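You operate a simulated robot arm through the tools that you are given. There is no shell and no other tool. Be economical: measure what you need, move in short steps, check, and stop when the job is done.

The job below is to be done with a simulated two-armed robot. You get a single attempt, and the scene is never put back.

TASK
Fit each foot with the post its label names and clamp both tight.
Fine: black foot first, free its clamp before you fit; hold each foot while you work on it.

Only the result counts: the job must be done as asked and must still hold three seconds after the hand-in. Knocking over, shifting, dropping, spilling or breaking anything else fails it.

THE ROBOT
Two 7-joint arms with two-finger parallel grippers on one trunk, on a base that drives. Base frame: it is fixed to the floor where the robot stands at the start and does not move with it; the origin is under the middle of the robot, x ahead of it, y to its left, z up; the surface under the hand at the start is at about z = 840. Units: mm, rad, N and s.
The left shoulder is at the start at [20, 170, 1278], the right one opposite. With the tool pointing down near the work surface each hand reaches from about 100 to 640 mm from the robot's upright axis, wherever it stands, measured 20 degrees to its own side. Places, roughly: clamp knob of the black post foot [600, 0, 900]; clamp knob of the grey post foot [300, -700, 900]; socket of the black post foot [600, 100, 800]; socket of the grey post foot [400, -600, 800]. Payload 3.8 kg a hand.
Tool frame (each hand has its own): the origin (TCP) lies between the finger pads and is the grasp point; the fingertips stand 30 mm ahead of it; z points along the fingers, y is the line along which they close. Largest opening 110 mm; finger width 20, thickness 10; the body of the gripper, 48 by 112 mm, starts 55 mm behind the TCP.
Orientation is that of the tool frame in the base frame, as a unit quaternion [w, x, y, z]. With the fingers straight down and closing along the base's y, the tool's x points along the base's -x, its y along +y and its z along -z.

THE INTERFACE
- The arms move only by the tool nudge_tool. It takes "left_series", "right_series" or both (then of equal length, played together; a hand with none holds still); each is a list that holds one entry, the list of rows, each a list of 7 numbers: the shift along the tool's x, y, z in mm, then the turn, a rotation vector about the tool's x, y, z in rad, then the finger opening in mm, from 0 to 110. In form: [[[dx, dy, dz, ax, ay, az, claw], ...]]. A call has 1 to 12 rows; each row is the pose to reach, as a shift and turn from the pose commanded when the call began, along the tool's axes at that moment. Each row takes 0.2 s and may step no farther than 50 mm and 0.15 rad from the row before; otherwise, or with a gripper value out of range, the whole call is refused. Where a pose cannot be reached the arm comes as near as it can. A force on the tool above 40 N (or 10 N above the force at the start of the call, whichever is more), or a blocked arm, ends the call early, and 0.2 s more pass. Each finger travels about 72 mm/s and halts on what it meets, pressing with about 27 N; the grip force reading is that of the motor and also rises with nothing between the fingers. The clock runs only during rows and for 0.2 s after the last one: add rows that repeat a pose to give the fingers time. The reply holds the time, the measured pose of the TCP, the force on the tool along the base axes, the opening and the grip force, in the units named above and with some noise, with the torque about the TCP (base axes, N m) and any sound that the robot's microphone picked up.
- Cameras (640 x 400 px; columns grow to the right, rows downward): "scene" is now at [104.8, -32.8, 1421.4]; the picture's right is [-0.48, -0.88, 0.00], its down [-0.52, 0.29, -0.80] and it looks along [0.70, -0.39, -0.60] (base axes); focal length 245 px, centre (320, 200). "left" rides on the left gripper at [72, -17, -104] in its tool frame; the picture's right is [0.23, 0.97, 0.00], its down [-0.76, 0.18, -0.62] and it looks along [-0.61, 0.14, 0.78] (tool axes); focal length 222 px, centre (320, 200). "right" rides on the right gripper at [72, 17, -103] in its tool frame; the picture's right is [-0.23, 0.97, 0.00], its down [-0.76, -0.18, -0.62] and it looks along [-0.61, -0.14, 0.78] (tool axes); focal length 222 px, centre (320, 200).
- grab_frame(camera): a new picture of that camera. It takes no simulated time.
- raise_lower(by): slides the trunk up (or, below 0, down) by that many mm; the arms and the scene camera ride with it, the base frame stays. It gives what a move gives, with no picture.
- drive_base(legs): drives the robot by 1 to 6 legs, each [ahead, turn to the left] in mm and rad, along the robot's own axes; the way and the turn of a leg run together, so that a leg with both is an arc; at most 1500 mm and 3.142 rad a leg. The arms and the cameras ride along, it lands a little off, and it stops where it bumps. It gives what a move gives.
- pan_tilt(pan, tilt): turns the head with the scene camera to pan (to the left, within 1.396 rad either way) and tilt (down, from -0.506 to 1.204), counted from straight ahead of the robot. It gives what a move gives.
- locate(camera, pixels): for up to 12 pixels [column, row] of the newest picture of that camera ("zoom" is the newest enlarged one), the place [x, y, z] in the base frame of the surface seen there, good to about 2 mm, but the place of the scene camera against the robot may be out by one fixed shift of up to 18 mm in any direction. It takes no simulated time.
- inspect(camera, box): a new picture of the part [left, top, right, bottom] of that camera's present view, enlarged. It takes no simulated time.
- sign_off(): hands the job in; it is judged then, once.

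Go step by step. Measure first, check grasps and placings, and put right what went wrong. The budget is 80 turns and 70 pictures, counting those below and the enlarged ones. Unless the task says otherwise, let go and move clear before handing in, and close with one line.

The tools are called after ">>>" as name(argument=value, ...) on one line, values as JSON. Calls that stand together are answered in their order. nudge_tool: Moves the arms, as the interface text tells. Its arguments: {"type":"object","properties":{"left_series":{"type":"array"},"right_series":{"type":"array"}},"required":[]} The other tools are called the same way: raise_lower (by) slides the trunk up or down; drive_base (legs) drives the base; pan_tilt (pan, tilt) turns the head that bears the scene camera; grab_frame (camera) takes a picture; locate (camera, pixels) gives the place of the surface under pixels of a picture; inspect (camera, box) takes an enlarged picture of a part of a camera's view; sign_off () hands the job in.

At the start:

```text
t: 0.0
left_position: [418.6, -49.3, 1264.8]
left_tool_rot: [0.0, 0.0, 1.0, 0.0]
left_ft_force: [-0.5, 0.1, -0.4]
left_wrist_torque: [0.0, 0.03, -0.01]
left_grip_width: 109.9
left_grip_force: 0.1
right_position: [390.2, -435.1, 1269.4]
right_tool_rot: [0.0, 0.001, 1.0, 0.0]
right_ft_force: [-0.9, 0.0, 0.7]
right_wrist_torque: [-0.01, 0.0, 0.0]
right_grip_width: 110.0
right_grip_force: 0.1
trunk travel left (down, up): [-375.0, 195.0]
robot x, y, heading: [0.2, 0.5, -0.001]
head pan, tilt: [-0.504, 0.641]
```

scene: 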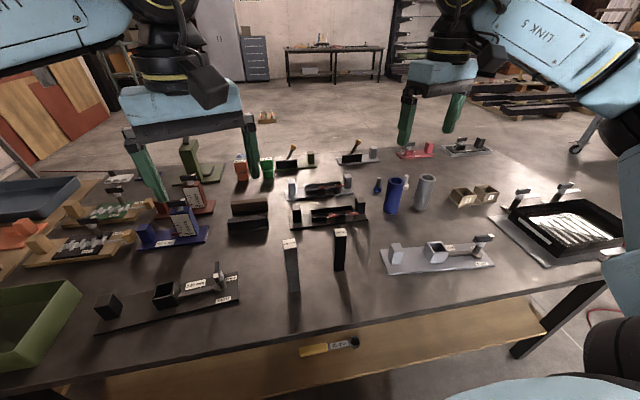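
right: 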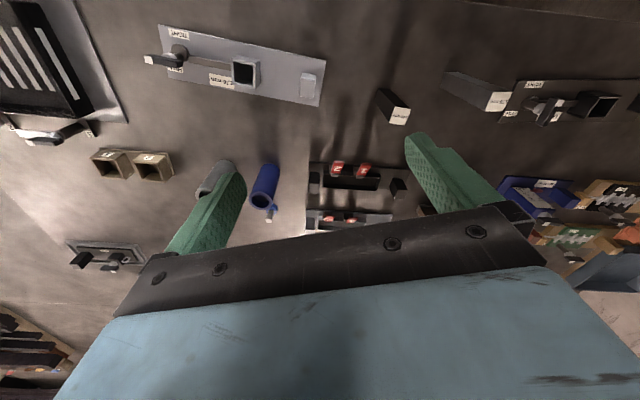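
left: 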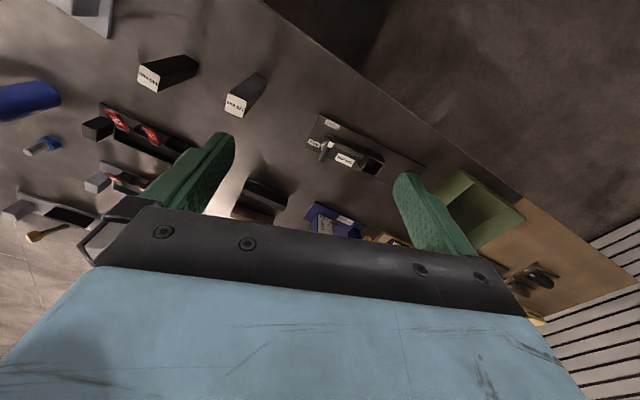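

The scene shows the black foot (around 165,295), the grey foot (around 440,255) and two posts (around 292,265 and 340,248). I'll enlarge these to read the labels.

>>> inspect(camera="scene", box=[90, 250, 250, 350])

>>> inspect(camera="scene", box=[370, 220, 500, 300])

>>> inspect(camera="scene", box=[270, 220, 370, 300])

>>> inspect(camera="right", box=[130, 20, 350, 120])

>>> inspect(camera="left", box=[120, 40, 420, 190])

```text
4.00 times, centred on (170, 300) of scene
```

zoom: 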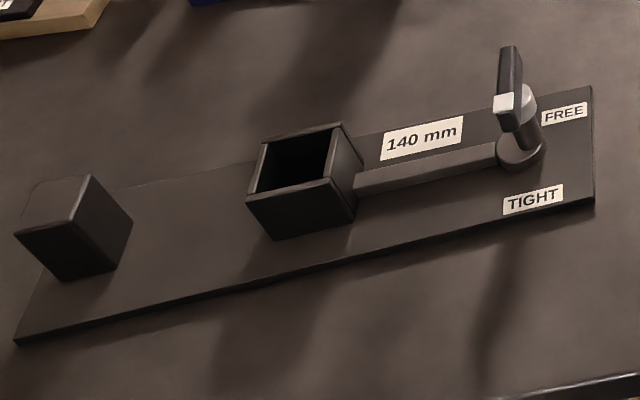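

```text
4.92 times, centred on (435, 260) of scene
```

zoom: 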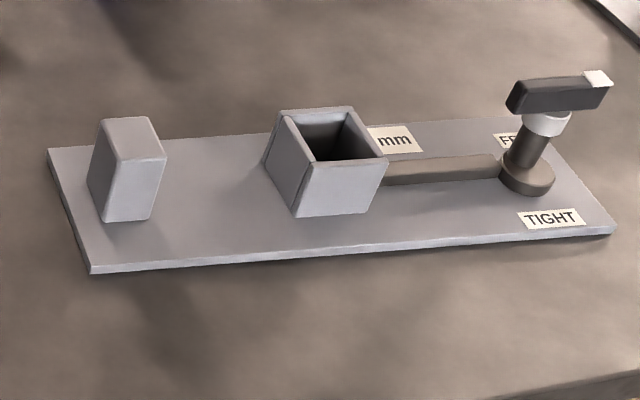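

```text
5.00 times, centred on (320, 260) of scene
```

zoom: 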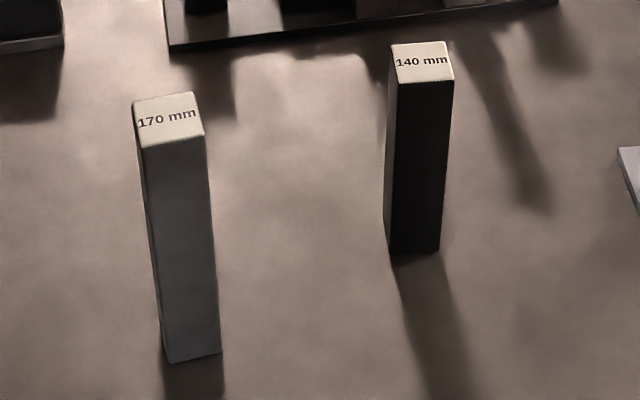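

```text
2.91 times, centred on (240, 70) of right
```

zoom: 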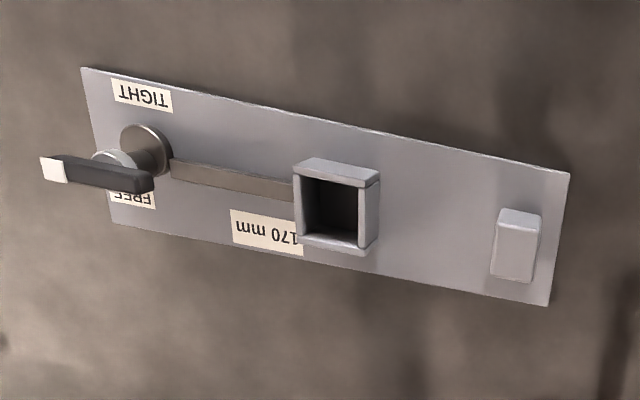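

```text
2.13 times, centred on (270, 115) of left
```

zoom: 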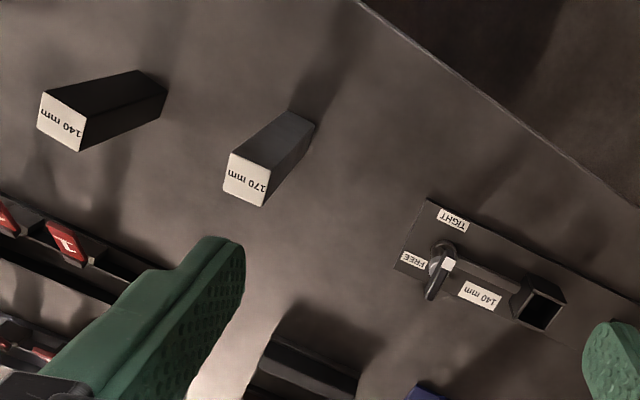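

Black foot is labelled 140 mm and grey 170 mm, with post tops labelled to match. Next I'll measure everything with the wrist and scene cameras.

>>> locate(camera="left", pixels=[[150, 77], [172, 68], [240, 104], [262, 85], [333, 144], [323, 157], [331, 124], [311, 144], [345, 158], [361, 160], [373, 170], [382, 160]])

>>> locate(camera="right", pixels=[[149, 60], [178, 70], [181, 53], [180, 34], [177, 68], [222, 80], [236, 62], [256, 66], [258, 83], [235, 80], [306, 80], [312, 93]])

>>> locate(camera="scene", pixels=[[290, 243], [340, 231], [216, 275], [217, 264], [231, 278], [223, 299], [155, 288], [176, 286], [155, 297], [178, 297], [103, 305], [116, 303]])

>>> grab_frame(camera="left")

```text
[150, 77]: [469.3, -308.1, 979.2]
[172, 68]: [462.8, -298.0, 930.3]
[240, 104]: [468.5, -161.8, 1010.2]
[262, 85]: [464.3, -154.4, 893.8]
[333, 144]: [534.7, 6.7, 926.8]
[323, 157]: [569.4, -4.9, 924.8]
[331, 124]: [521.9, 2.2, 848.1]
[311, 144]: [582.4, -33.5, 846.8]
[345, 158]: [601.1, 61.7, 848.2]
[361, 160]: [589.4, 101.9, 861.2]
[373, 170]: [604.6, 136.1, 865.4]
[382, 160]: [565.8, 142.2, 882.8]
```

```text
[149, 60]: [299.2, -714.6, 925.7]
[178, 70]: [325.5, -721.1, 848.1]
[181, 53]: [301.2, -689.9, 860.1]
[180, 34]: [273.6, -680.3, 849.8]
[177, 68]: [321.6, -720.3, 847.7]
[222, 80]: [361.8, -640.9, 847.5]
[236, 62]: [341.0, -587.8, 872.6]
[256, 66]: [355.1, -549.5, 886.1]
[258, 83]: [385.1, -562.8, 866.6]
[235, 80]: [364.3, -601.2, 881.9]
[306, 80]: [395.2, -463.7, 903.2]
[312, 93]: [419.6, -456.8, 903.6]
```

```text
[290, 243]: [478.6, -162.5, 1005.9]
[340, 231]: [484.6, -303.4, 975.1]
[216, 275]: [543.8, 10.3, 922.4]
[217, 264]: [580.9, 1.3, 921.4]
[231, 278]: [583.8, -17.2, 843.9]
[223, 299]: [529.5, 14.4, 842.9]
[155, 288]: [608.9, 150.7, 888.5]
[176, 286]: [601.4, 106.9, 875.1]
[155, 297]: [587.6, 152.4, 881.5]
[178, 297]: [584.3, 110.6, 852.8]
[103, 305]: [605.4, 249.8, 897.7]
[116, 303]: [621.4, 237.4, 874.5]
```

```text
61 pictures are left
```

left: 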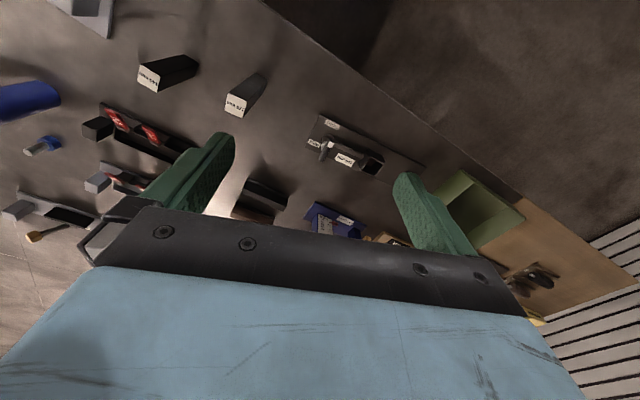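

The wrist camera places the black knob's white tip near (535,7,927), TIGHT at (522,2) and FREE at (582,-33), so that clamp looks tight. The left post is the 170 and the right one the 140. I'll check the table edge and look straight at the black foot.

>>> locate(camera="scene", pixels=[[200, 357], [400, 318], [560, 288], [100, 378], [500, 235], [590, 265], [200, 365]])

>>> pan_tilt(pan=0.1, tilt=0.75)

>>> grab_frame(camera="scene")

```text
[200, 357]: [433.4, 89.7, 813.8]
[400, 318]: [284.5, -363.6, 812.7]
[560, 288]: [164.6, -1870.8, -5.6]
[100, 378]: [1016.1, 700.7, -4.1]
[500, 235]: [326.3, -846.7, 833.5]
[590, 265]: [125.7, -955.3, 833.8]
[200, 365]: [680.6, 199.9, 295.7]
```

```text
t: 1.0
left_position: [420.1, -49.2, 1266.0]
left_tool_rot: [0.001, -0.001, 1.0, 0.0]
left_ft_force: [0.2, -0.2, 0.8]
left_wrist_torque: [-0.01, -0.02, 0.03]
left_grip_width: 110.1
left_grip_force: 0.0
right_position: [389.9, -435.1, 1269.7]
right_tool_rot: [0.0, 0.0, 1.0, 0.0]
right_ft_force: [0.6, 0.8, 0.3]
right_wrist_torque: [0.01, 0.01, 0.0]
right_grip_width: 110.3
right_grip_force: 0.1
trunk travel left (down, up): [-375.0, 195.0]
robot x, y, heading: [2.9, -0.0, -0.0]
head pan, tilt: [0.099, 0.75]
```

```text
60 pictures are left
```

scene: 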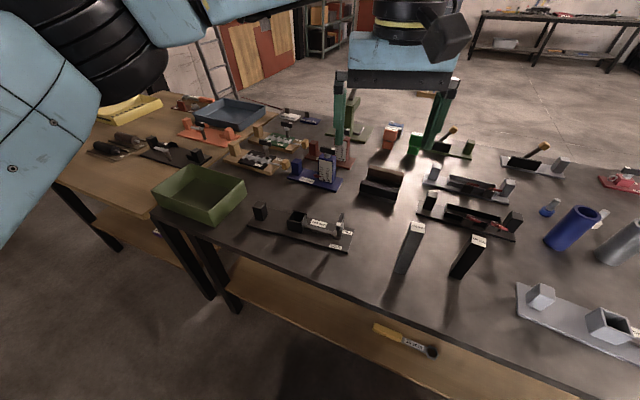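

The table edge runs through (433,90) and (284,-364), so the table is turned about -0.317 rad and both feet sit near the edge. I'll drive to a spot facing the black foot, with a heading of about -0.317.

>>> drive_base(legs=[[0, 1.035], [184, 0], [0, -1.352]])

>>> pan_tilt(pan=0.2, tilt=0.85)

>>> grab_frame(camera="scene")

>>> grab_frame(camera="right")

>>> grab_frame(camera="left")

```text
t: 8.4
left_position: [479.5, -21.1, 1265.6]
left_tool_rot: [0.0, 0.159, 0.987, 0.0]
left_ft_force: [0.1, 0.0, 0.0]
left_wrist_torque: [0.01, 0.04, -0.02]
left_grip_width: 110.5
left_grip_force: 0.1
right_position: [328.5, -377.9, 1269.2]
right_tool_rot: [0.001, 0.159, 0.987, -0.001]
right_ft_force: [-0.1, -0.3, 0.2]
right_wrist_torque: [0.02, 0.0, -0.01]
right_grip_width: 109.9
right_grip_force: 0.0
trunk travel left (down, up): [-375.0, 195.0]
robot x, y, heading: [100.5, 160.8, -0.32]
head pan, tilt: [0.099, 0.75]
```

```text
t: 9.1
left_position: [478.6, -21.0, 1265.9]
left_tool_rot: [0.001, 0.158, 0.987, 0.0]
left_ft_force: [0.6, -0.7, -0.1]
left_wrist_torque: [0.02, 0.03, 0.02]
left_grip_width: 110.2
left_grip_force: 0.1
right_position: [331.7, -377.0, 1269.9]
right_tool_rot: [0.0, 0.159, 0.987, 0.0]
right_ft_force: [-0.4, 0.9, -0.2]
right_wrist_torque: [0.0, -0.01, 0.02]
right_grip_width: 109.9
right_grip_force: 0.1
trunk travel left (down, up): [-375.0, 195.0]
robot x, y, heading: [97.0, 157.3, -0.32]
head pan, tilt: [0.201, 0.85]
```

```text
59 pictures are left
```

scene: 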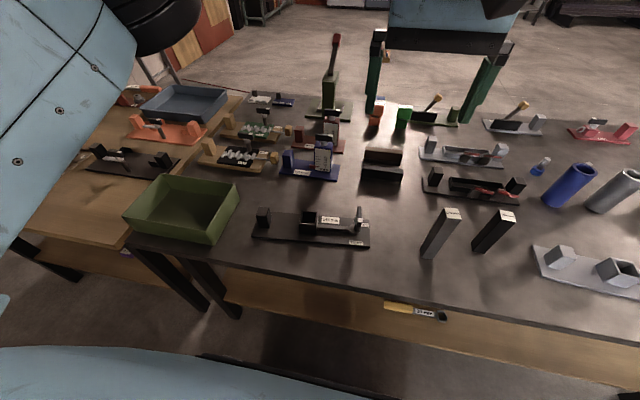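

```text
58 pictures are left
```

right: 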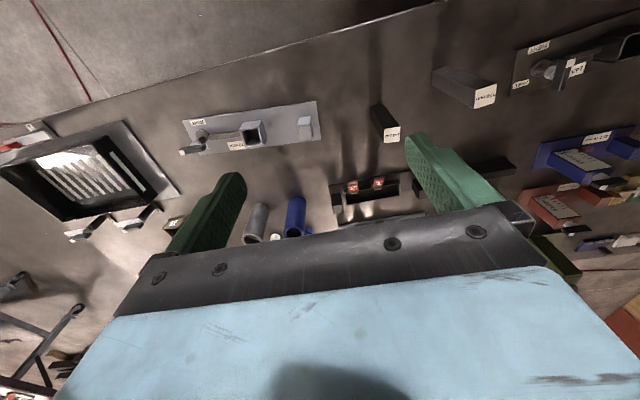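

```text
57 pictures are left
```

left: 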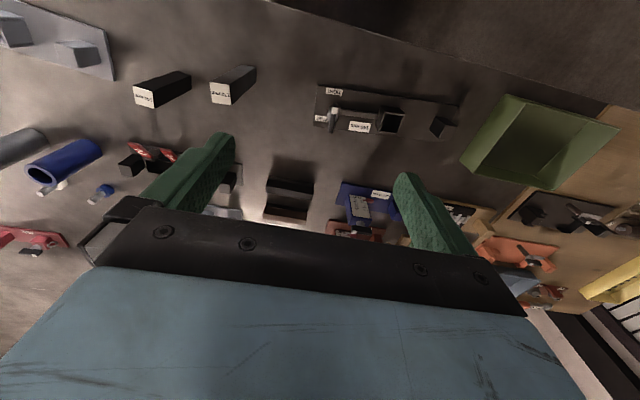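

The robot now faces the black foot. I'll zoom the left camera on it, and the left camera on the posts, to get precise geometry.

>>> inspect(camera="left", box=[300, 70, 476, 180])

>>> inspect(camera="left", box=[120, 50, 280, 150])

>>> inspect(camera="scene", box=[240, 180, 400, 280])

```text
3.64 times, centred on (388, 125) of left
```

zoom: 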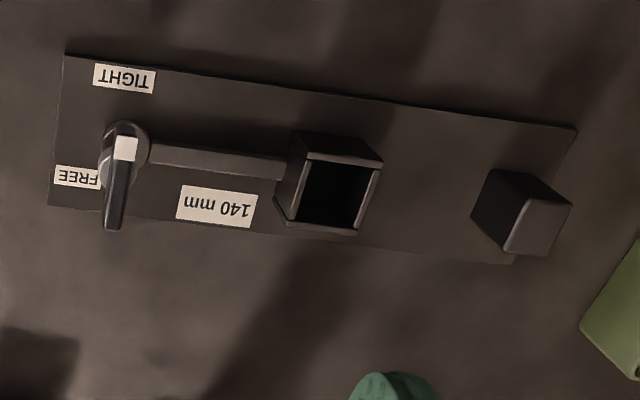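

```text
4.00 times, centred on (200, 100) of left
```

zoom: 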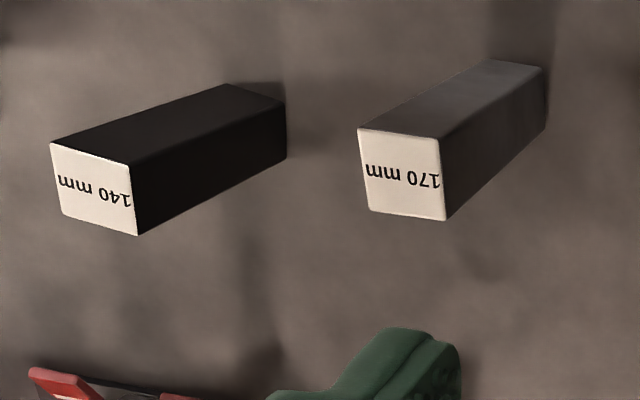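

```text
4.00 times, centred on (320, 230) of scene
```

zoom: 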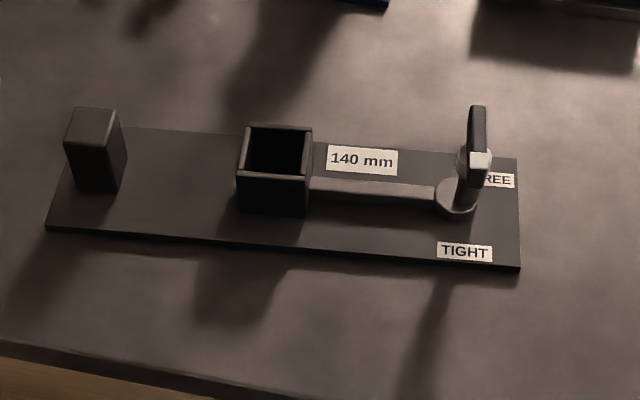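

I'll measure the knob, labels, socket rim and block corners in this left view, and the post tops.

>>> locate(camera="left", pixels=[[334.1, 110.7], [331, 131], [332.4, 122], [334.1, 91.4], [321.2, 118.6], [384, 114], [404, 116], [398, 133.3], [376.8, 132], [445.3, 126], [456, 128], [450, 139.5]])

>>> locate(camera="left", pixels=[[439.5, 137.8], [133.5, 87], [151.5, 91.5], [153.5, 108], [136, 103.2], [210.5, 83], [229.5, 85.5], [230.5, 104.3], [213, 102], [305, 125], [320, 110], [437, 130]])

```text
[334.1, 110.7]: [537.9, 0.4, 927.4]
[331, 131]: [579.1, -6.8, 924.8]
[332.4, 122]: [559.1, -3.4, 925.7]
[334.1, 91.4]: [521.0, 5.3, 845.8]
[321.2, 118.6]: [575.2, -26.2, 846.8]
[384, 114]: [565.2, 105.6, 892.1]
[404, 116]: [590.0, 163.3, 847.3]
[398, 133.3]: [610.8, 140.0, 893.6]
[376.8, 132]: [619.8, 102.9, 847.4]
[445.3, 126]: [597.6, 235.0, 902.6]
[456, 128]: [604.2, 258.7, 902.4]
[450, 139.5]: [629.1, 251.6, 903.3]
```

```text
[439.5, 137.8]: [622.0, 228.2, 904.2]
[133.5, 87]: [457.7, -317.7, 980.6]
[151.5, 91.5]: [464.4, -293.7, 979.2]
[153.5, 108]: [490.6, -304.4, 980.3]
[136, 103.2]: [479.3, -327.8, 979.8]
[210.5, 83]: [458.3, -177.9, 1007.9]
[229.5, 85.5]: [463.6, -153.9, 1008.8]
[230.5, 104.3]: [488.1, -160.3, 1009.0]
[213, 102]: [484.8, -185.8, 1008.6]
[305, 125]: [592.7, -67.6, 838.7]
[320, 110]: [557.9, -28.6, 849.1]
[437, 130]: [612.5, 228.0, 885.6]
```

The black handle's white end points at the TIGHT label: its pivot is about (558,-3) and the top about z 926. The block centre is about (613,243), top z 903, and the socket centre about (588,123). I'll bring the left hand above the block with its jaws turned 90°, and the right hand above the knob.

>>> nudge_tool(left_series=[[[-3.7, 24.4, 22.2, 0, 0, 0.1226, 110], [-7.4, 48.8, 44.4, 0, 0, 0.2452, 110], [-11.1, 73.1, 66.6, 0, 0, 0.3678, 110], [-14.8, 97.5, 88.8, 0, 0, 0.4904, 100], [-18.5, 121.9, 111, 0, 0, 0.613, 90], [-22.2, 146.3, 133.2, 0, 0, 0.7356, 80], [-25.8, 170.7, 155.4, 0, 0, 0.8582, 70], [-29.5, 195, 177.6, 0, 0, 0.9808, 70], [-33.2, 219.4, 199.8, 0, 0, 1.1034, 70], [-36.9, 243.8, 222, 0, 0, 1.226, 70], [-40.6, 268.2, 244.2, 0, 0, 1.3486, 70], [-44.3, 292.6, 266, 0, 0, 1.471, 70]]], right_series=[[[-8.2, 35.5, 22.5, 0, 0, -0.009, 110], [-16.3, 71, 45, 0, 0, -0.019, 110], [-24.5, 106.6, 67.5, 0, 0, -0.028, 110], [-32.7, 142.1, 90, 0, 0, -0.038, 100], [-40.8, 177.6, 112.5, 0, 0, -0.047, 90], [-49, 213.1, 135, 0, 0, -0.056, 80], [-57.2, 248.6, 157.5, 0, 0, -0.066, 70], [-65.4, 284.2, 180, 0, 0, -0.075, 60], [-73.5, 319.7, 202.5, 0, 0, -0.085, 60], [-81.7, 355.2, 225, 0, 0, -0.094, 60], [-89.9, 390.7, 247.5, 0, 0, -0.104, 60], [-98, 426.2, 270, 0, 0, -0.113, 60]]])

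>>> grab_frame(camera="left")

>>> grab_frame(camera="right")

```text
t: 11.7
left_position: [508.2, 209.7, 997.1]
left_tool_rot: [0.027, 0.731, 0.679, 0.055]
left_ft_force: [-0.7, -0.4, 0.3]
left_wrist_torque: [0.04, 0.03, -0.03]
left_grip_width: 69.6
left_grip_force: 0.1
left hand out of reach, approached as far as the arm can: row 9, 10, 11, 12
right_position: [556.5, -5.0, 997.8]
right_tool_rot: [0.001, 0.104, 0.995, 0.001]
right_ft_force: [0.6, -0.5, -0.9]
right_wrist_torque: [0.02, 0.01, 0.01]
right_grip_width: 59.9
right_grip_force: 0.0
trunk travel left (down, up): [-375.0, 195.0]
robot x, y, heading: [96.1, 158.7, -0.316]
head pan, tilt: [0.201, 0.85]
```

```text
53 pictures are left
```

left: 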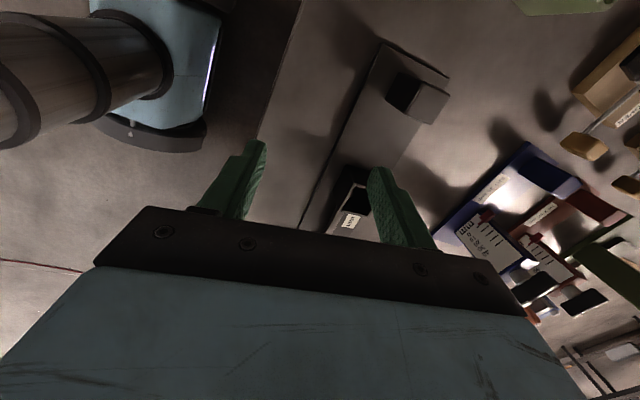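

```text
52 pictures are left
```

right: 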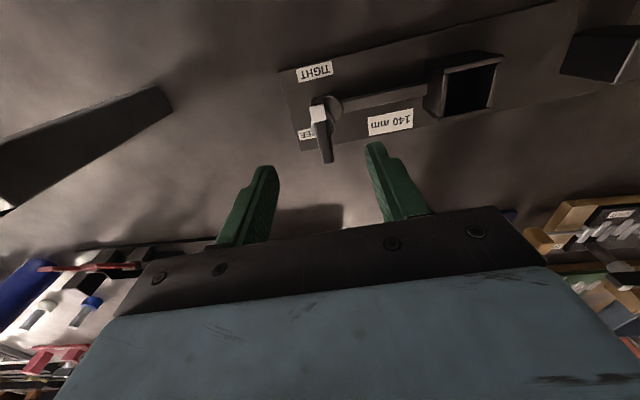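

The left arm can't reach with that wrist turn, so I'll turn it back to jaws closing along the foot's axis. The right hand is over the knob, and I'll re-measure the knob from this closer view.

>>> nudge_tool(left_series=[[[0, 0, 0, 0, 0, -0.143, 70], [0, 0, 0, 0, 0, -0.286, 70], [0, 0, 0, 0, 0, -0.428, 70], [0, 0, 0, 0, 0, -0.571, 70], [0, 0, 0, 0, 0, -0.714, 70], [0, 0, 0, 0, 0, -0.857, 70], [0, 0, 0, 0, 0, -1.0, 70], [0, 0, 0, 0, 0, -1.142, 70], [0, 0, 0, 0, 0, -1.285, 70], [0, 0, 0, 0, 0, -1.428, 70], [0, 0, 0, 0, 0, -1.571, 70], [0, 0, 0, 0, 0, -1.571, 70]]])

>>> locate(camera="right", pixels=[[318, 108], [328, 158], [323, 135], [315, 71], [434, 73], [500, 58], [490, 105], [445, 115], [338, 108], [315, 120]])

>>> inspect(camera="right", box=[270, 30, 526, 190])

>>> grab_frame(camera="left")

```text
t: 14.3
left_position: [504.0, 208.3, 993.5]
left_tool_rot: [0.057, 0.035, 0.998, 0.021]
left_ft_force: [0.4, -0.3, -0.4]
left_wrist_torque: [0.0, 0.02, 0.0]
left_grip_width: 69.8
left_grip_force: 0.1
right_position: [557.3, -4.9, 999.3]
right_tool_rot: [0.0, 0.103, 0.995, 0.001]
right_ft_force: [0.4, 0.7, 0.0]
right_wrist_torque: [-0.01, -0.03, -0.01]
right_grip_width: 60.4
right_grip_force: 0.1
trunk travel left (down, up): [-375.0, 195.0]
robot x, y, heading: [95.2, 157.6, -0.322]
head pan, tilt: [0.201, 0.85]
```

```text
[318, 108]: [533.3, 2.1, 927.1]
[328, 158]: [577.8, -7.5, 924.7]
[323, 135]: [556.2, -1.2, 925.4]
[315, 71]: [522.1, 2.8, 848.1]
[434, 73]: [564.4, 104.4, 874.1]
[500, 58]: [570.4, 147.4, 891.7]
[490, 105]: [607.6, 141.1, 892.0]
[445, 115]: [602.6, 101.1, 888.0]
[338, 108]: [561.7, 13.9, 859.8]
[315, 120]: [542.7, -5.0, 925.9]
```

```text
2.50 times, centred on (398, 110) of right
```

zoom: 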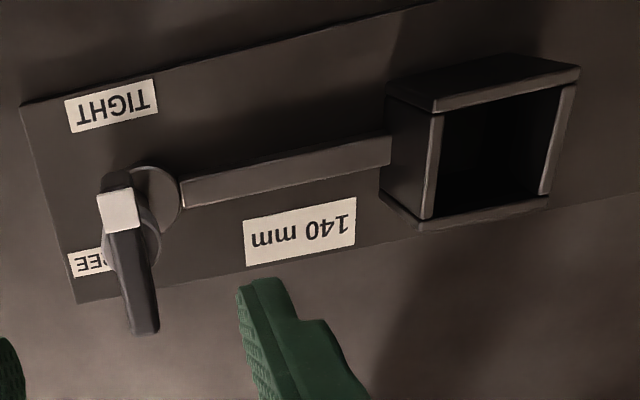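

```text
50 pictures are left
```

left: 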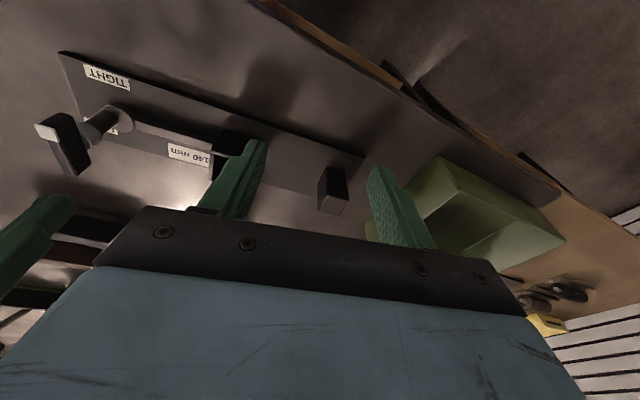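

The left hand stopped at (504,208) with a small tilt, and I've worked out the correction to above the block at (613,243). At the same time I'll lower the right hand open around the handle, whose bar centre measures (555.7,-2.5).

>>> nudge_tool(left_series=[[[-26.4, 10.6, 3.5, 0.014, 0.027, 0.037, 70], [-52.8, 21.2, 7, 0.027, 0.054, 0.075, 70], [-79.3, 31.9, 10.4, 0.04, 0.082, 0.112, 70], [-105.7, 42.5, 13.9, 0.054, 0.109, 0.15, 70], [-105.7, 42.5, 13.9, 0.054, 0.109, 0.15, 70]]], right_series=[[[2, 2, 22, 0, 0, 0, 40], [2, 2, 44, 0, 0, 0, 40], [2, 2, 66, 0, 0, 0, 40], [2, 2, 87, 0, 0, 0, 40], [2, 2, 87, 0, 0, 0, 40]]])

>>> grab_frame(camera="left")

>>> grab_frame(camera="right")

```text
t: 15.5
left_position: [614.0, 242.6, 992.8]
left_tool_rot: [0.0, 0.111, 0.994, 0.001]
left_ft_force: [-0.2, -0.3, -0.4]
left_wrist_torque: [-0.01, 0.0, -0.02]
left_grip_width: 70.0
left_grip_force: 0.0
right_position: [557.1, -1.8, 913.9]
right_tool_rot: [0.0, 0.103, 0.995, -0.001]
right_ft_force: [-0.1, -0.1, 0.0]
right_wrist_torque: [0.03, 0.0, 0.01]
right_grip_width: 40.0
right_grip_force: 0.1
trunk travel left (down, up): [-375.0, 195.0]
robot x, y, heading: [96.9, 153.0, -0.319]
head pan, tilt: [0.201, 0.85]
```

```text
49 pictures are left
```

left: 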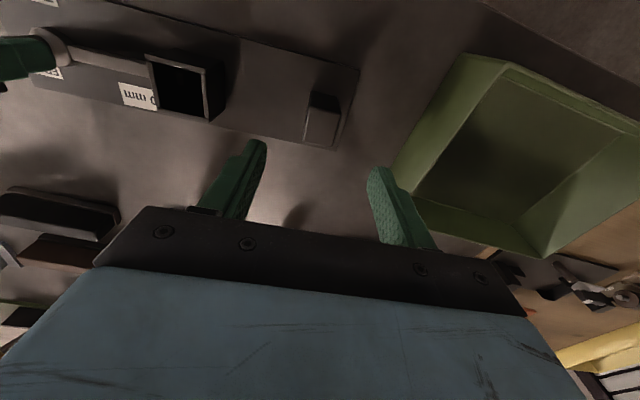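

```text
48 pictures are left
```

right: 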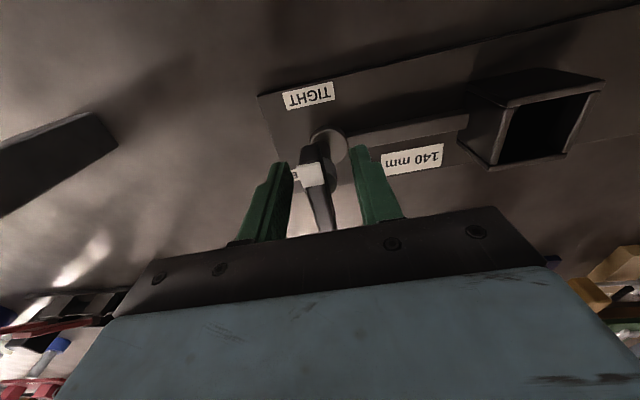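

Right jaws straddle the handle. I'll check the block's centre and the tray clearance in the left view before lowering.

>>> locate(camera="left", pixels=[[309, 112], [338, 117], [332, 143], [306, 138], [322, 128], [398, 170], [435, 110], [462, 62], [148, 58], [204, 72], [207, 115], [160, 108]])

```text
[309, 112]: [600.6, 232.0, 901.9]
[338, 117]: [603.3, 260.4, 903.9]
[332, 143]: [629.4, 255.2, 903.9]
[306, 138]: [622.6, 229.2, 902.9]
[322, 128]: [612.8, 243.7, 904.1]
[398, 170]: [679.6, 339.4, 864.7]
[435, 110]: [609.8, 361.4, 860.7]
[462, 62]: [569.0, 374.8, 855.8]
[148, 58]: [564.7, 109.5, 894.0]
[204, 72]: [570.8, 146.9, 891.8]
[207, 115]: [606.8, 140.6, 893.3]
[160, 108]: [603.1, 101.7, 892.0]
```

Block centre is (613.5,244) and the tray is about 100 mm away. I'll lower the left hand and close it on the block, then close the right on the handle.

>>> nudge_tool(left_series=[[[0.5, 1, 35, 0, 0, 0, 70], [0.5, 1, 70, 0, 0, 0, 70], [0.5, 1, 103, 0, 0, 0, 70], [0.5, 1, 103, 0, 0, 0, 40], [0.5, 1, 103, 0, 0, 0, 20], [0.5, 1, 103, 0, 0, 0, 15], [0.5, 1, 103, 0, 0, 0, 15], [0.5, 1, 103, 0, 0, 0, 15]]])

>>> nudge_tool(right_series=[[[0, 0, 0, 0, 0, 0, 20], [0, 0, 0, 0, 0, 0, 5], [0, 0, 0, 0, 0, 0, 0], [0, 0, 0, 0, 0, 0, 0]]])

```text
t: 17.3
left_position: [613.2, 245.9, 892.1]
left_tool_rot: [0.0, 0.11, 0.994, 0.001]
left_ft_force: [0.8, -2.1, -0.4]
left_wrist_torque: [-0.42, -0.1, -0.05]
left_grip_width: 29.6
left_grip_force: 26.7
right_position: [555.4, -2.4, 914.3]
right_tool_rot: [0.001, 0.104, 0.995, 0.0]
right_ft_force: [-0.1, 0.1, -0.1]
right_wrist_torque: [0.04, 0.01, -0.02]
right_grip_width: 39.8
right_grip_force: 0.1
trunk travel left (down, up): [-375.0, 195.0]
robot x, y, heading: [97.2, 158.4, -0.319]
head pan, tilt: [0.201, 0.85]
```

```text
t: 18.3
left_position: [613.6, 245.6, 891.8]
left_tool_rot: [0.0, 0.111, 0.994, 0.001]
left_ft_force: [-2.2, -4.5, -0.3]
left_wrist_torque: [-0.14, 0.02, -0.08]
left_grip_width: 29.8
left_grip_force: 27.1
right_position: [556.3, -1.2, 914.2]
right_tool_rot: [0.0, 0.103, 0.995, 0.0]
right_ft_force: [1.8, 5.4, 0.0]
right_wrist_torque: [0.05, -0.14, 0.0]
right_grip_width: 21.3
right_grip_force: 26.8
trunk travel left (down, up): [-375.0, 195.0]
robot x, y, heading: [101.0, 156.7, -0.32]
head pan, tilt: [0.201, 0.85]
```

The right jaws stopped at 21.3 mm, so they closed on the round collar below the bar. I'll open, rise 27 mm and grip just the bar.

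>>> nudge_tool(right_series=[[[0, 0, 0, 0, 0, 0, 40], [0, 0, 0, 0, 0, 0, 40], [0, -1, -27, 0, 0, 0, 40], [0, -1, -27, 0, 0, 0, 20], [0, -1, -27, 0, 0, 0, 5], [0, -1, -27, 0, 0, 0, 0], [0, -1, -27, 0, 0, 0, 0]]])

>>> inspect(camera="right", box=[220, 60, 476, 220])

```text
t: 19.9
left_position: [613.9, 244.4, 890.6]
left_tool_rot: [0.0, 0.111, 0.994, 0.0]
left_ft_force: [-1.1, -8.5, 0.3]
left_wrist_torque: [0.34, -0.02, 0.24]
left_grip_width: 29.9
left_grip_force: 26.6
right_position: [555.0, -0.9, 941.1]
right_tool_rot: [0.001, 0.103, 0.995, 0.001]
right_ft_force: [0.2, 8.6, 0.7]
right_wrist_torque: [0.14, -0.12, 0.03]
right_grip_width: 10.4
right_grip_force: 26.4
trunk travel left (down, up): [-375.0, 195.0]
robot x, y, heading: [94.7, 158.0, -0.318]
head pan, tilt: [0.201, 0.85]
```

```text
2.50 times, centred on (348, 140) of right
```

zoom: 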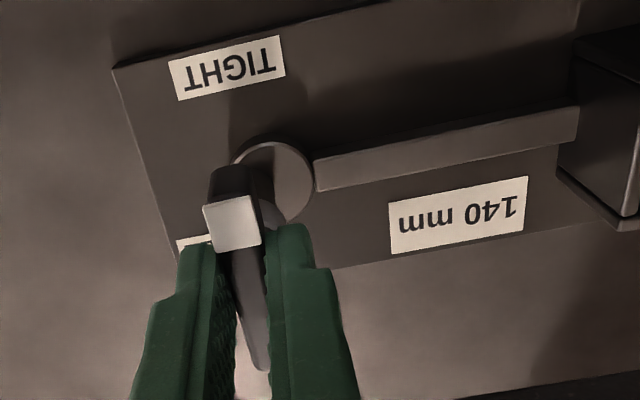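

The bar is gripped (10.4 mm wide). I'll turn it counter-clockwise seen from above, away from TIGHT and towards FREE, in one go of about 80° and then check.

>>> nudge_tool(right_series=[[[0, -1, 0, 0, 0, -0.1, 0], [0, -1, 0, 0, 0, -0.22, 0], [0, -1, 0, 0, 0, -0.36, 0], [0, -1, 0, 0, 0, -0.5, 0], [0, -1, 0, 0, 0, -0.64, 0], [0, -1, 0, 0, 0, -0.78, 0], [0, -1, 0, 0, 0, -0.92, 0], [0, -1, 0, 0, 0, -1.06, 0], [0, -1, 0, 0, 0, -1.2, 0], [0, -1, 0, 0, 0, -1.34, 0], [0, -1, 0, 0, 0, -1.34, 0]]])

>>> grab_frame(camera="scene")

```text
t: 22.3
left_position: [612.7, 244.0, 890.8]
left_tool_rot: [0.0, 0.111, 0.994, -0.001]
left_ft_force: [-8.1, -16.2, 0.3]
left_wrist_torque: [-0.12, -0.22, -0.41]
left_grip_width: 29.9
left_grip_force: 26.9
right_position: [555.4, -2.7, 940.0]
right_tool_rot: [0.002, -0.315, 0.949, 0.001]
right_ft_force: [11.9, 13.7, 13.8]
right_wrist_torque: [0.24, -0.18, -0.01]
right_grip_width: 10.6
right_grip_force: 27.0
right hand out of reach, approached as far as the arm can: row 7, 8, 9, 10, 11
trunk travel left (down, up): [-375.0, 195.0]
robot x, y, heading: [96.4, 156.0, -0.322]
head pan, tilt: [0.201, 0.85]
```

```text
46 pictures are left
```

scene: 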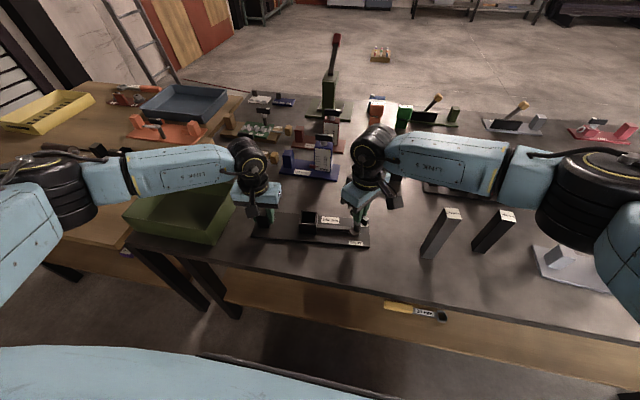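

The bar has turned about 49° and the right wrist hit its limit. I'll open, lift, flip the wrist by 180° and regrip the bar.

>>> nudge_tool(right_series=[[[0, 0, 0, 0, 0, 0, 30], [0, 0, -15, 0, 0, 0, 40], [0, 0, -35, 0, 0, 0.14, 40], [0, 0, -35, 0, 0, 0.29, 40], [0, 0, -35, 0, 0, 0.44, 40], [0, 0, -35, 0, 0, 0.59, 40], [0, 0, -35, 0, 0, 0.74, 40], [0, 0, -35, 0, 0, 0.89, 40], [0, 0, -35, 0, 0, 1.04, 40], [0, 0, -35, 0, 0, 1.19, 40], [0, 0, -35, 0, 0, 1.34, 40], [0, 0, -35, 0, 0, 1.49, 40]]])

>>> nudge_tool(right_series=[[[0, 0, 0, 0, 0, 0.15, 40], [0, 0, 0, 0, 0, 0.3, 40], [0, 0, 0, 0, 0, 0.45, 40], [0, 0, 0, 0, 0, 0.6, 40], [0, 0, 0, 0, 0, 0.75, 40], [0, 0, 0, 0, 0, 0.9, 40], [0, 0, 0, 0, 0, 1.05, 40], [0, 0, 0, 0, 0, 1.2, 40], [0, 0, 0, 0, 0, 1.35, 40], [0, 0, 0, 0, 0, 1.5, 40], [0, 0, 0, 0, 0, 1.645, 40], [0, 0, 0, 0, 0, 1.645, 40]]])

>>> grab_frame(camera="right")

```text
t: 24.9
left_position: [613.5, 245.8, 890.9]
left_tool_rot: [0.001, 0.11, 0.994, 0.001]
left_ft_force: [0.7, 1.5, 0.4]
left_wrist_torque: [-0.4, -0.17, 0.13]
left_grip_width: 30.0
left_grip_force: 26.5
right_position: [555.3, -3.5, 974.3]
right_tool_rot: [0.0, 0.412, 0.911, 0.0]
right_ft_force: [-0.5, 0.3, 0.5]
right_wrist_torque: [-0.01, -0.02, -0.02]
right_grip_width: 40.1
right_grip_force: 0.0
trunk travel left (down, up): [-375.0, 195.0]
robot x, y, heading: [96.8, 155.3, -0.32]
head pan, tilt: [0.201, 0.85]
```

```text
t: 27.5
left_position: [615.4, 245.3, 892.2]
left_tool_rot: [0.0, 0.11, 0.994, 0.001]
left_ft_force: [-0.3, 0.4, 0.4]
left_wrist_torque: [-0.39, -0.09, 0.0]
left_grip_width: 29.8
left_grip_force: 27.8
right_position: [554.9, -5.0, 974.0]
right_tool_rot: [0.0, 0.948, 0.317, 0.0]
right_ft_force: [-1.0, -0.6, -0.4]
right_wrist_torque: [0.0, 0.0, 0.0]
right_grip_width: 40.1
right_grip_force: 0.1
trunk travel left (down, up): [-375.0, 195.0]
robot x, y, heading: [94.5, 157.2, -0.323]
head pan, tilt: [0.201, 0.85]
```

```text
45 pictures are left
```

right: 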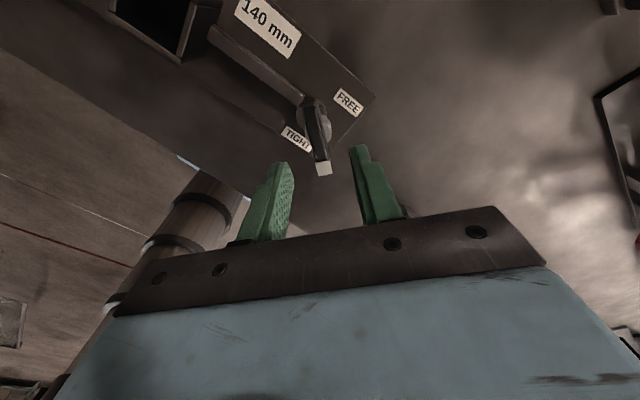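

The flip worked; the bar's white end now points between TIGHT and the outer end. I'll locate the bar and regrip.

>>> locate(camera="right", pixels=[[324, 169], [308, 103], [316, 135], [348, 101], [296, 138]])

>>> nudge_tool(right_series=[[[0, 0, 18, 0, 0, 0, 40], [0, 0, 34, 0, 0, 0, 30], [0, 0, 34, 0, 0, 0, 10], [0, 0, 34, 0, 0, 0, 0], [0, 0, 34, 0, 0, 0, 0]]])

```text
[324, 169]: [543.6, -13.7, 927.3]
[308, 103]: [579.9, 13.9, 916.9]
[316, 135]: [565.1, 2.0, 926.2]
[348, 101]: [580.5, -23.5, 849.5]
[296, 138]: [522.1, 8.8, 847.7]
```

```text
t: 28.7
left_position: [614.3, 246.6, 891.5]
left_tool_rot: [0.0, 0.111, 0.994, 0.001]
left_ft_force: [0.3, 0.4, -1.0]
left_wrist_torque: [-0.37, -0.03, 0.01]
left_grip_width: 29.8
left_grip_force: 26.6
right_position: [556.1, -4.2, 941.3]
right_tool_rot: [0.001, 0.948, 0.318, 0.001]
right_ft_force: [-0.8, -0.6, 0.0]
right_wrist_torque: [-0.03, 0.03, -0.02]
right_grip_width: 10.7
right_grip_force: 26.8
trunk travel left (down, up): [-375.0, 195.0]
robot x, y, heading: [96.5, 155.9, -0.321]
head pan, tilt: [0.201, 0.85]
```

Gripped again. I'll continue turning counter-clockwise towards FREE.

>>> nudge_tool(right_series=[[[0, 0, 0, 0, 0, -0.12, 0], [0, 0, 0, 0, 0, -0.26, 0], [0, 0, 0, 0, 0, -0.4, 0], [0, 0, 0, 0, 0, -0.54, 0], [0, 0, 0, 0, 0, -0.68, 0], [0, 0, 0, 0, 0, -0.82, 0], [0, 0, 0, 0, 0, -0.96, 0], [0, 0, 0, 0, 0, -1.1, 0], [0, 0, 0, 0, 0, -1.24, 0], [0, 0, 0, 0, 0, -1.38, 0], [0, 0, 0, 0, 0, -1.5, 0], [0, 0, 0, 0, 0, -1.5, 0]]])

>>> grab_frame(camera="right")

```text
t: 31.3
left_position: [614.2, 245.4, 892.0]
left_tool_rot: [0.001, 0.111, 0.994, 0.001]
left_ft_force: [-8.6, 8.9, 3.9]
left_wrist_torque: [-0.39, 0.09, -0.37]
left_grip_width: 29.9
left_grip_force: 27.1
right_position: [556.2, -4.3, 939.9]
right_tool_rot: [0.0, 0.479, 0.878, 0.0]
right_ft_force: [10.5, -7.4, 0.4]
right_wrist_torque: [0.06, -0.25, -2.49]
right_grip_width: 32.6
right_grip_force: 26.7
trunk travel left (down, up): [-375.0, 195.0]
robot x, y, heading: [93.9, 156.5, -0.325]
head pan, tilt: [0.201, 0.85]
```

```text
44 pictures are left
```

right: 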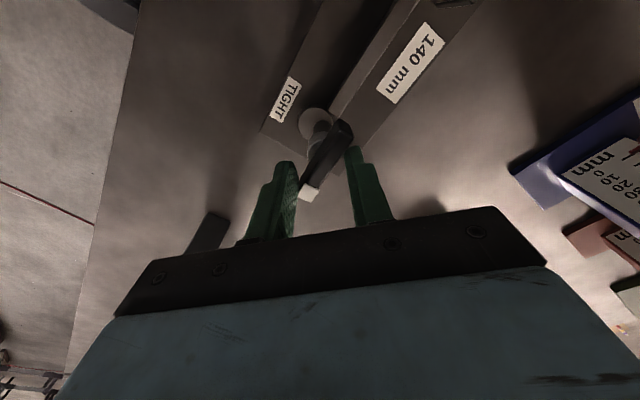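

The jaws were forced open to 32.6 mm with -2.5 N m about z, so the handle reached its end stop and the jaws turned past it. I'll locate the bar, then back off and open.

>>> locate(camera="right", pixels=[[310, 194], [346, 127], [328, 158], [285, 100], [410, 62]])

>>> nudge_tool(right_series=[[[0, 0, 0, 0, 0, 0.1, 10], [0, 0, 0, 0, 0, 0.2, 30], [0, 0, 0, 0, 0, 0.3, 40], [0, 0, 0, 0, 0, 0.4, 45], [0, 0, 0, 0, 0, 0.4, 45], [0, 0, -30, 0, 0, 0.4, 45], [0, 0, -60, 0, 0, 0.4, 45]]])

>>> grab_frame(camera="right")

```text
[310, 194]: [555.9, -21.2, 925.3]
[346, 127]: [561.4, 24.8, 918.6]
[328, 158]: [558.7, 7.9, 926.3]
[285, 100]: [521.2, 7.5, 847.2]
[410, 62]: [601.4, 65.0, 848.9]
```

```text
t: 32.9
left_position: [613.7, 245.6, 890.6]
left_tool_rot: [-0.001, 0.111, 0.994, 0.001]
left_ft_force: [-0.8, 0.2, -0.4]
left_wrist_torque: [-0.31, 0.33, -0.32]
left_grip_width: 30.0
left_grip_force: 27.0
right_position: [556.5, -3.9, 1001.2]
right_tool_rot: [0.001, 0.641, 0.768, 0.0]
right_ft_force: [-0.4, 0.3, 0.1]
right_wrist_torque: [0.01, -0.02, -0.02]
right_grip_width: 45.2
right_grip_force: 0.0
trunk travel left (down, up): [-375.0, 195.0]
robot x, y, heading: [94.5, 152.4, -0.318]
head pan, tilt: [0.201, 0.85]
```

```text
43 pictures are left
```

right: 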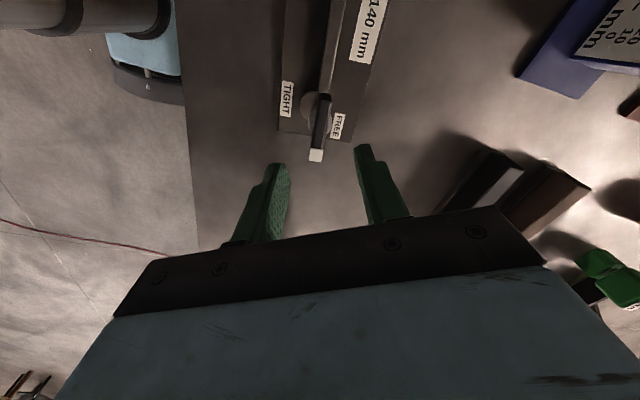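

The handle's white end now points outwards along the foot, about 95° from TIGHT and against its stop, so the clamp is free. Now I'll send the right hand over the 140 mm post at (473,-311) at a safe height.

>>> nudge_tool(right_series=[[[0, 0, -40, 0, 0, 0, 60], [0, 0, -80, 0, 0, 0, 70], [-35.9, -17.1, -80, 0, 0, -0.126, 70], [-71.8, -34.3, -80, 0, 0, -0.252, 70], [-107.7, -51.4, -80, 0, 0, -0.378, 70], [-143.6, -68.6, -80, 0, 0, -0.504, 70], [-179.5, -85.7, -80, 0, 0, -0.63, 70], [-215.4, -102.8, -80, 0, 0, -0.755, 70], [-251.3, -120, -80, 0, 0, -0.881, 70], [-287.2, -137.1, -80, 0, 0, -1.007, 70], [-287.2, -137.1, -80, 0, 0, -1.007, 70]]])

>>> grab_frame(camera="right")

```text
t: 35.3
left_position: [613.6, 245.9, 891.7]
left_tool_rot: [-0.001, 0.11, 0.994, 0.001]
left_ft_force: [0.8, 1.1, -0.4]
left_wrist_torque: [-0.45, -0.12, 0.09]
left_grip_width: 29.8
left_grip_force: 26.7
right_position: [471.6, -310.8, 1080.8]
right_tool_rot: [0.0, 0.192, 0.981, 0.0]
right_ft_force: [-0.6, -0.7, 0.0]
right_wrist_torque: [0.0, 0.03, -0.01]
right_grip_width: 70.2
right_grip_force: 0.0
trunk travel left (down, up): [-375.0, 195.0]
robot x, y, heading: [96.0, 159.0, -0.312]
head pan, tilt: [0.201, 0.85]
```

```text
42 pictures are left
```

right: 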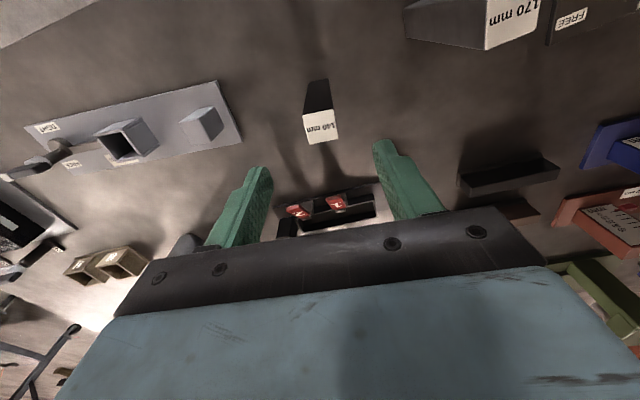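

The post top is at (303–339, 108–144). I'll measure it here and the grey foot at the same time.

>>> inspect(camera="right", box=[0, 60, 256, 220])

>>> locate(camera="right", pixels=[[304, 115.5], [333.5, 109], [338.5, 137.5], [310, 143.5], [321, 126]])

```text
2.50 times, centred on (128, 140) of right
```

zoom: 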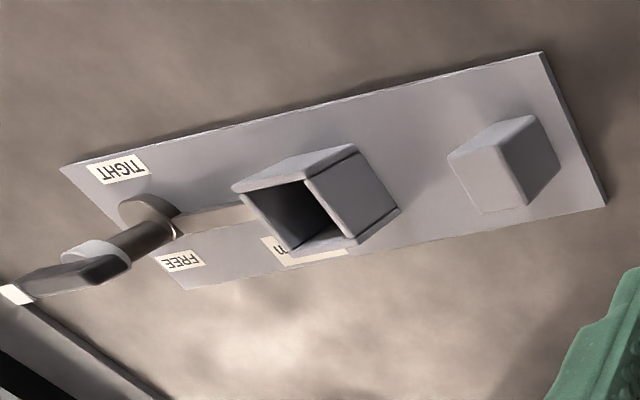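

```text
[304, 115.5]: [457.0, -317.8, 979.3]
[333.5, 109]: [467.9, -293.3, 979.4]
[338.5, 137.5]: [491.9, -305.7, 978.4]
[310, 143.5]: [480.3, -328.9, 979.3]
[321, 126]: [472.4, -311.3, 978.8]
```

The grey handle already points outwards, i.e. free. The post centre is (474.3,-311.4), turned about 64°, so I'll align, descend and grip it.

>>> nudge_tool(right_series=[[[-2.7, 0.5, 0, 0, 0, 0.063, 70], [-2.7, 0.5, 40, 0, 0, 0.063, 70], [-2.7, 0.5, 80, 0, 0, 0.063, 60], [-2.7, 0.5, 118, 0, 0, 0.063, 60], [-2.7, 0.5, 118, 0, 0, 0.063, 60], [-2.7, 0.5, 118, 0, 0, 0.063, 40], [-2.7, 0.5, 118, 0, 0, 0.063, 25], [-2.7, 0.5, 118, 0, 0, 0.063, 15], [-2.7, 0.5, 118, 0, 0, 0.063, 10], [-2.7, 0.5, 118, 0, 0, 0.063, 10]]])

>>> grab_frame(camera="right")

```text
t: 37.5
left_position: [613.2, 245.1, 891.2]
left_tool_rot: [0.0, 0.11, 0.994, 0.0]
left_ft_force: [-1.4, 1.1, 0.8]
left_wrist_torque: [-0.46, 0.01, -0.27]
left_grip_width: 29.8
left_grip_force: 27.3
right_position: [473.6, -311.5, 963.2]
right_tool_rot: [0.0, 0.223, 0.975, 0.0]
right_ft_force: [0.3, 0.1, 0.9]
right_wrist_torque: [0.04, -0.02, 0.05]
right_grip_width: 29.7
right_grip_force: 27.2
trunk travel left (down, up): [-375.0, 195.0]
robot x, y, heading: [96.9, 155.6, -0.32]
head pan, tilt: [0.201, 0.85]
```

```text
40 pictures are left
```

right: 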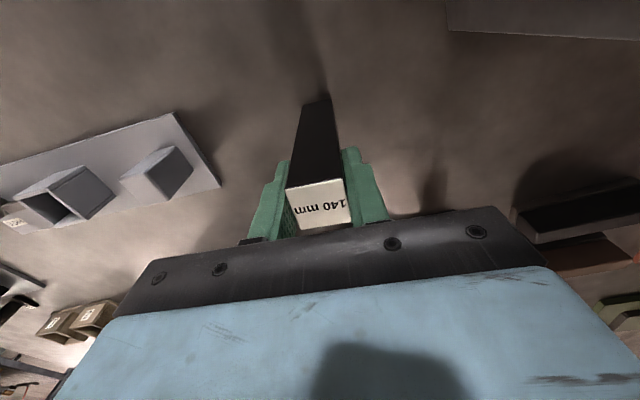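

The post is gripped (29.7 mm opening). I'll lift it above everything and carry it to above the socket at (586.3,124), turned to the foot's 78°.

>>> nudge_tool(right_series=[[[0, 0, -45, 0, 0, 0, 10], [0, 0, -90, 0, 0, 0, 10], [0, 0, -135, 0, 0, 0, 10], [0, 0, -182, 0, 0, 0, 10], [0, 0, -182, 0, 0, 0, 10]]])

>>> nudge_tool(right_series=[[[8.8, 44.1, 0, 0, 0, -0.024, 10], [17.6, 88.2, 0, 0, 0, -0.048, 10], [26.4, 132.3, 0, 0, 0, -0.072, 10], [35.2, 176.4, 0, 0, 0, -0.096, 10], [44, 220.5, 0, 0, 0, -0.12, 10], [52.8, 264.6, 0, 0, 0, -0.144, 10], [61.6, 308.7, 0, 0, 0, -0.168, 10], [70.4, 352.8, 0, 0, 0, -0.192, 10], [79.2, 396.9, 0, 0, 0, -0.216, 10], [84, 421, 0, 0, 0, -0.235, 10], [88, 441, 0, 0, 0, -0.24, 10], [88, 441, 0, 0, 0, -0.24, 10]]])

>>> grab_frame(camera="right")

>>> grab_frame(camera="scene")

```text
t: 38.7
left_position: [613.5, 246.0, 891.2]
left_tool_rot: [0.0, 0.111, 0.994, 0.0]
left_ft_force: [-0.4, 0.8, -0.2]
left_wrist_torque: [-0.5, 0.06, -0.19]
left_grip_width: 30.0
left_grip_force: 27.2
right_position: [475.4, -312.8, 1145.0]
right_tool_rot: [-0.001, 0.222, 0.975, 0.001]
right_ft_force: [-0.1, 0.0, -2.9]
right_wrist_torque: [0.01, -0.02, 0.03]
right_grip_width: 30.0
right_grip_force: 26.6
trunk travel left (down, up): [-375.0, 195.0]
robot x, y, heading: [101.6, 153.7, -0.322]
head pan, tilt: [0.201, 0.85]
```

```text
t: 41.3
left_position: [613.4, 246.2, 891.3]
left_tool_rot: [0.0, 0.11, 0.994, 0.001]
left_ft_force: [-0.8, 1.5, 0.2]
left_wrist_torque: [-0.37, 0.09, -0.17]
left_grip_width: 29.9
left_grip_force: 27.1
right_position: [587.3, 124.5, 1144.3]
right_tool_rot: [0.0, 0.104, 0.995, 0.0]
right_ft_force: [0.5, -0.6, -2.8]
right_wrist_torque: [0.0, 0.0, -0.01]
right_grip_width: 29.8
right_grip_force: 26.4
trunk travel left (down, up): [-375.0, 195.0]
robot x, y, heading: [96.0, 155.5, -0.318]
head pan, tilt: [0.201, 0.85]
```

```text
39 pictures are left
```

right: 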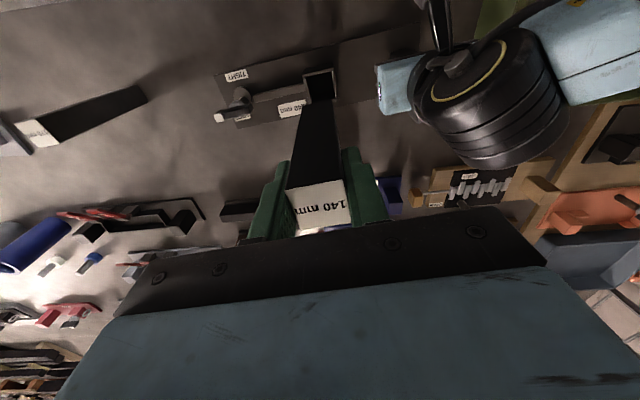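

```text
38 pictures are left
```

scene: 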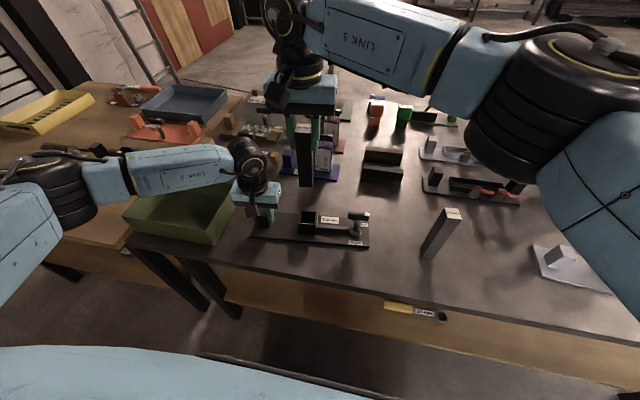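

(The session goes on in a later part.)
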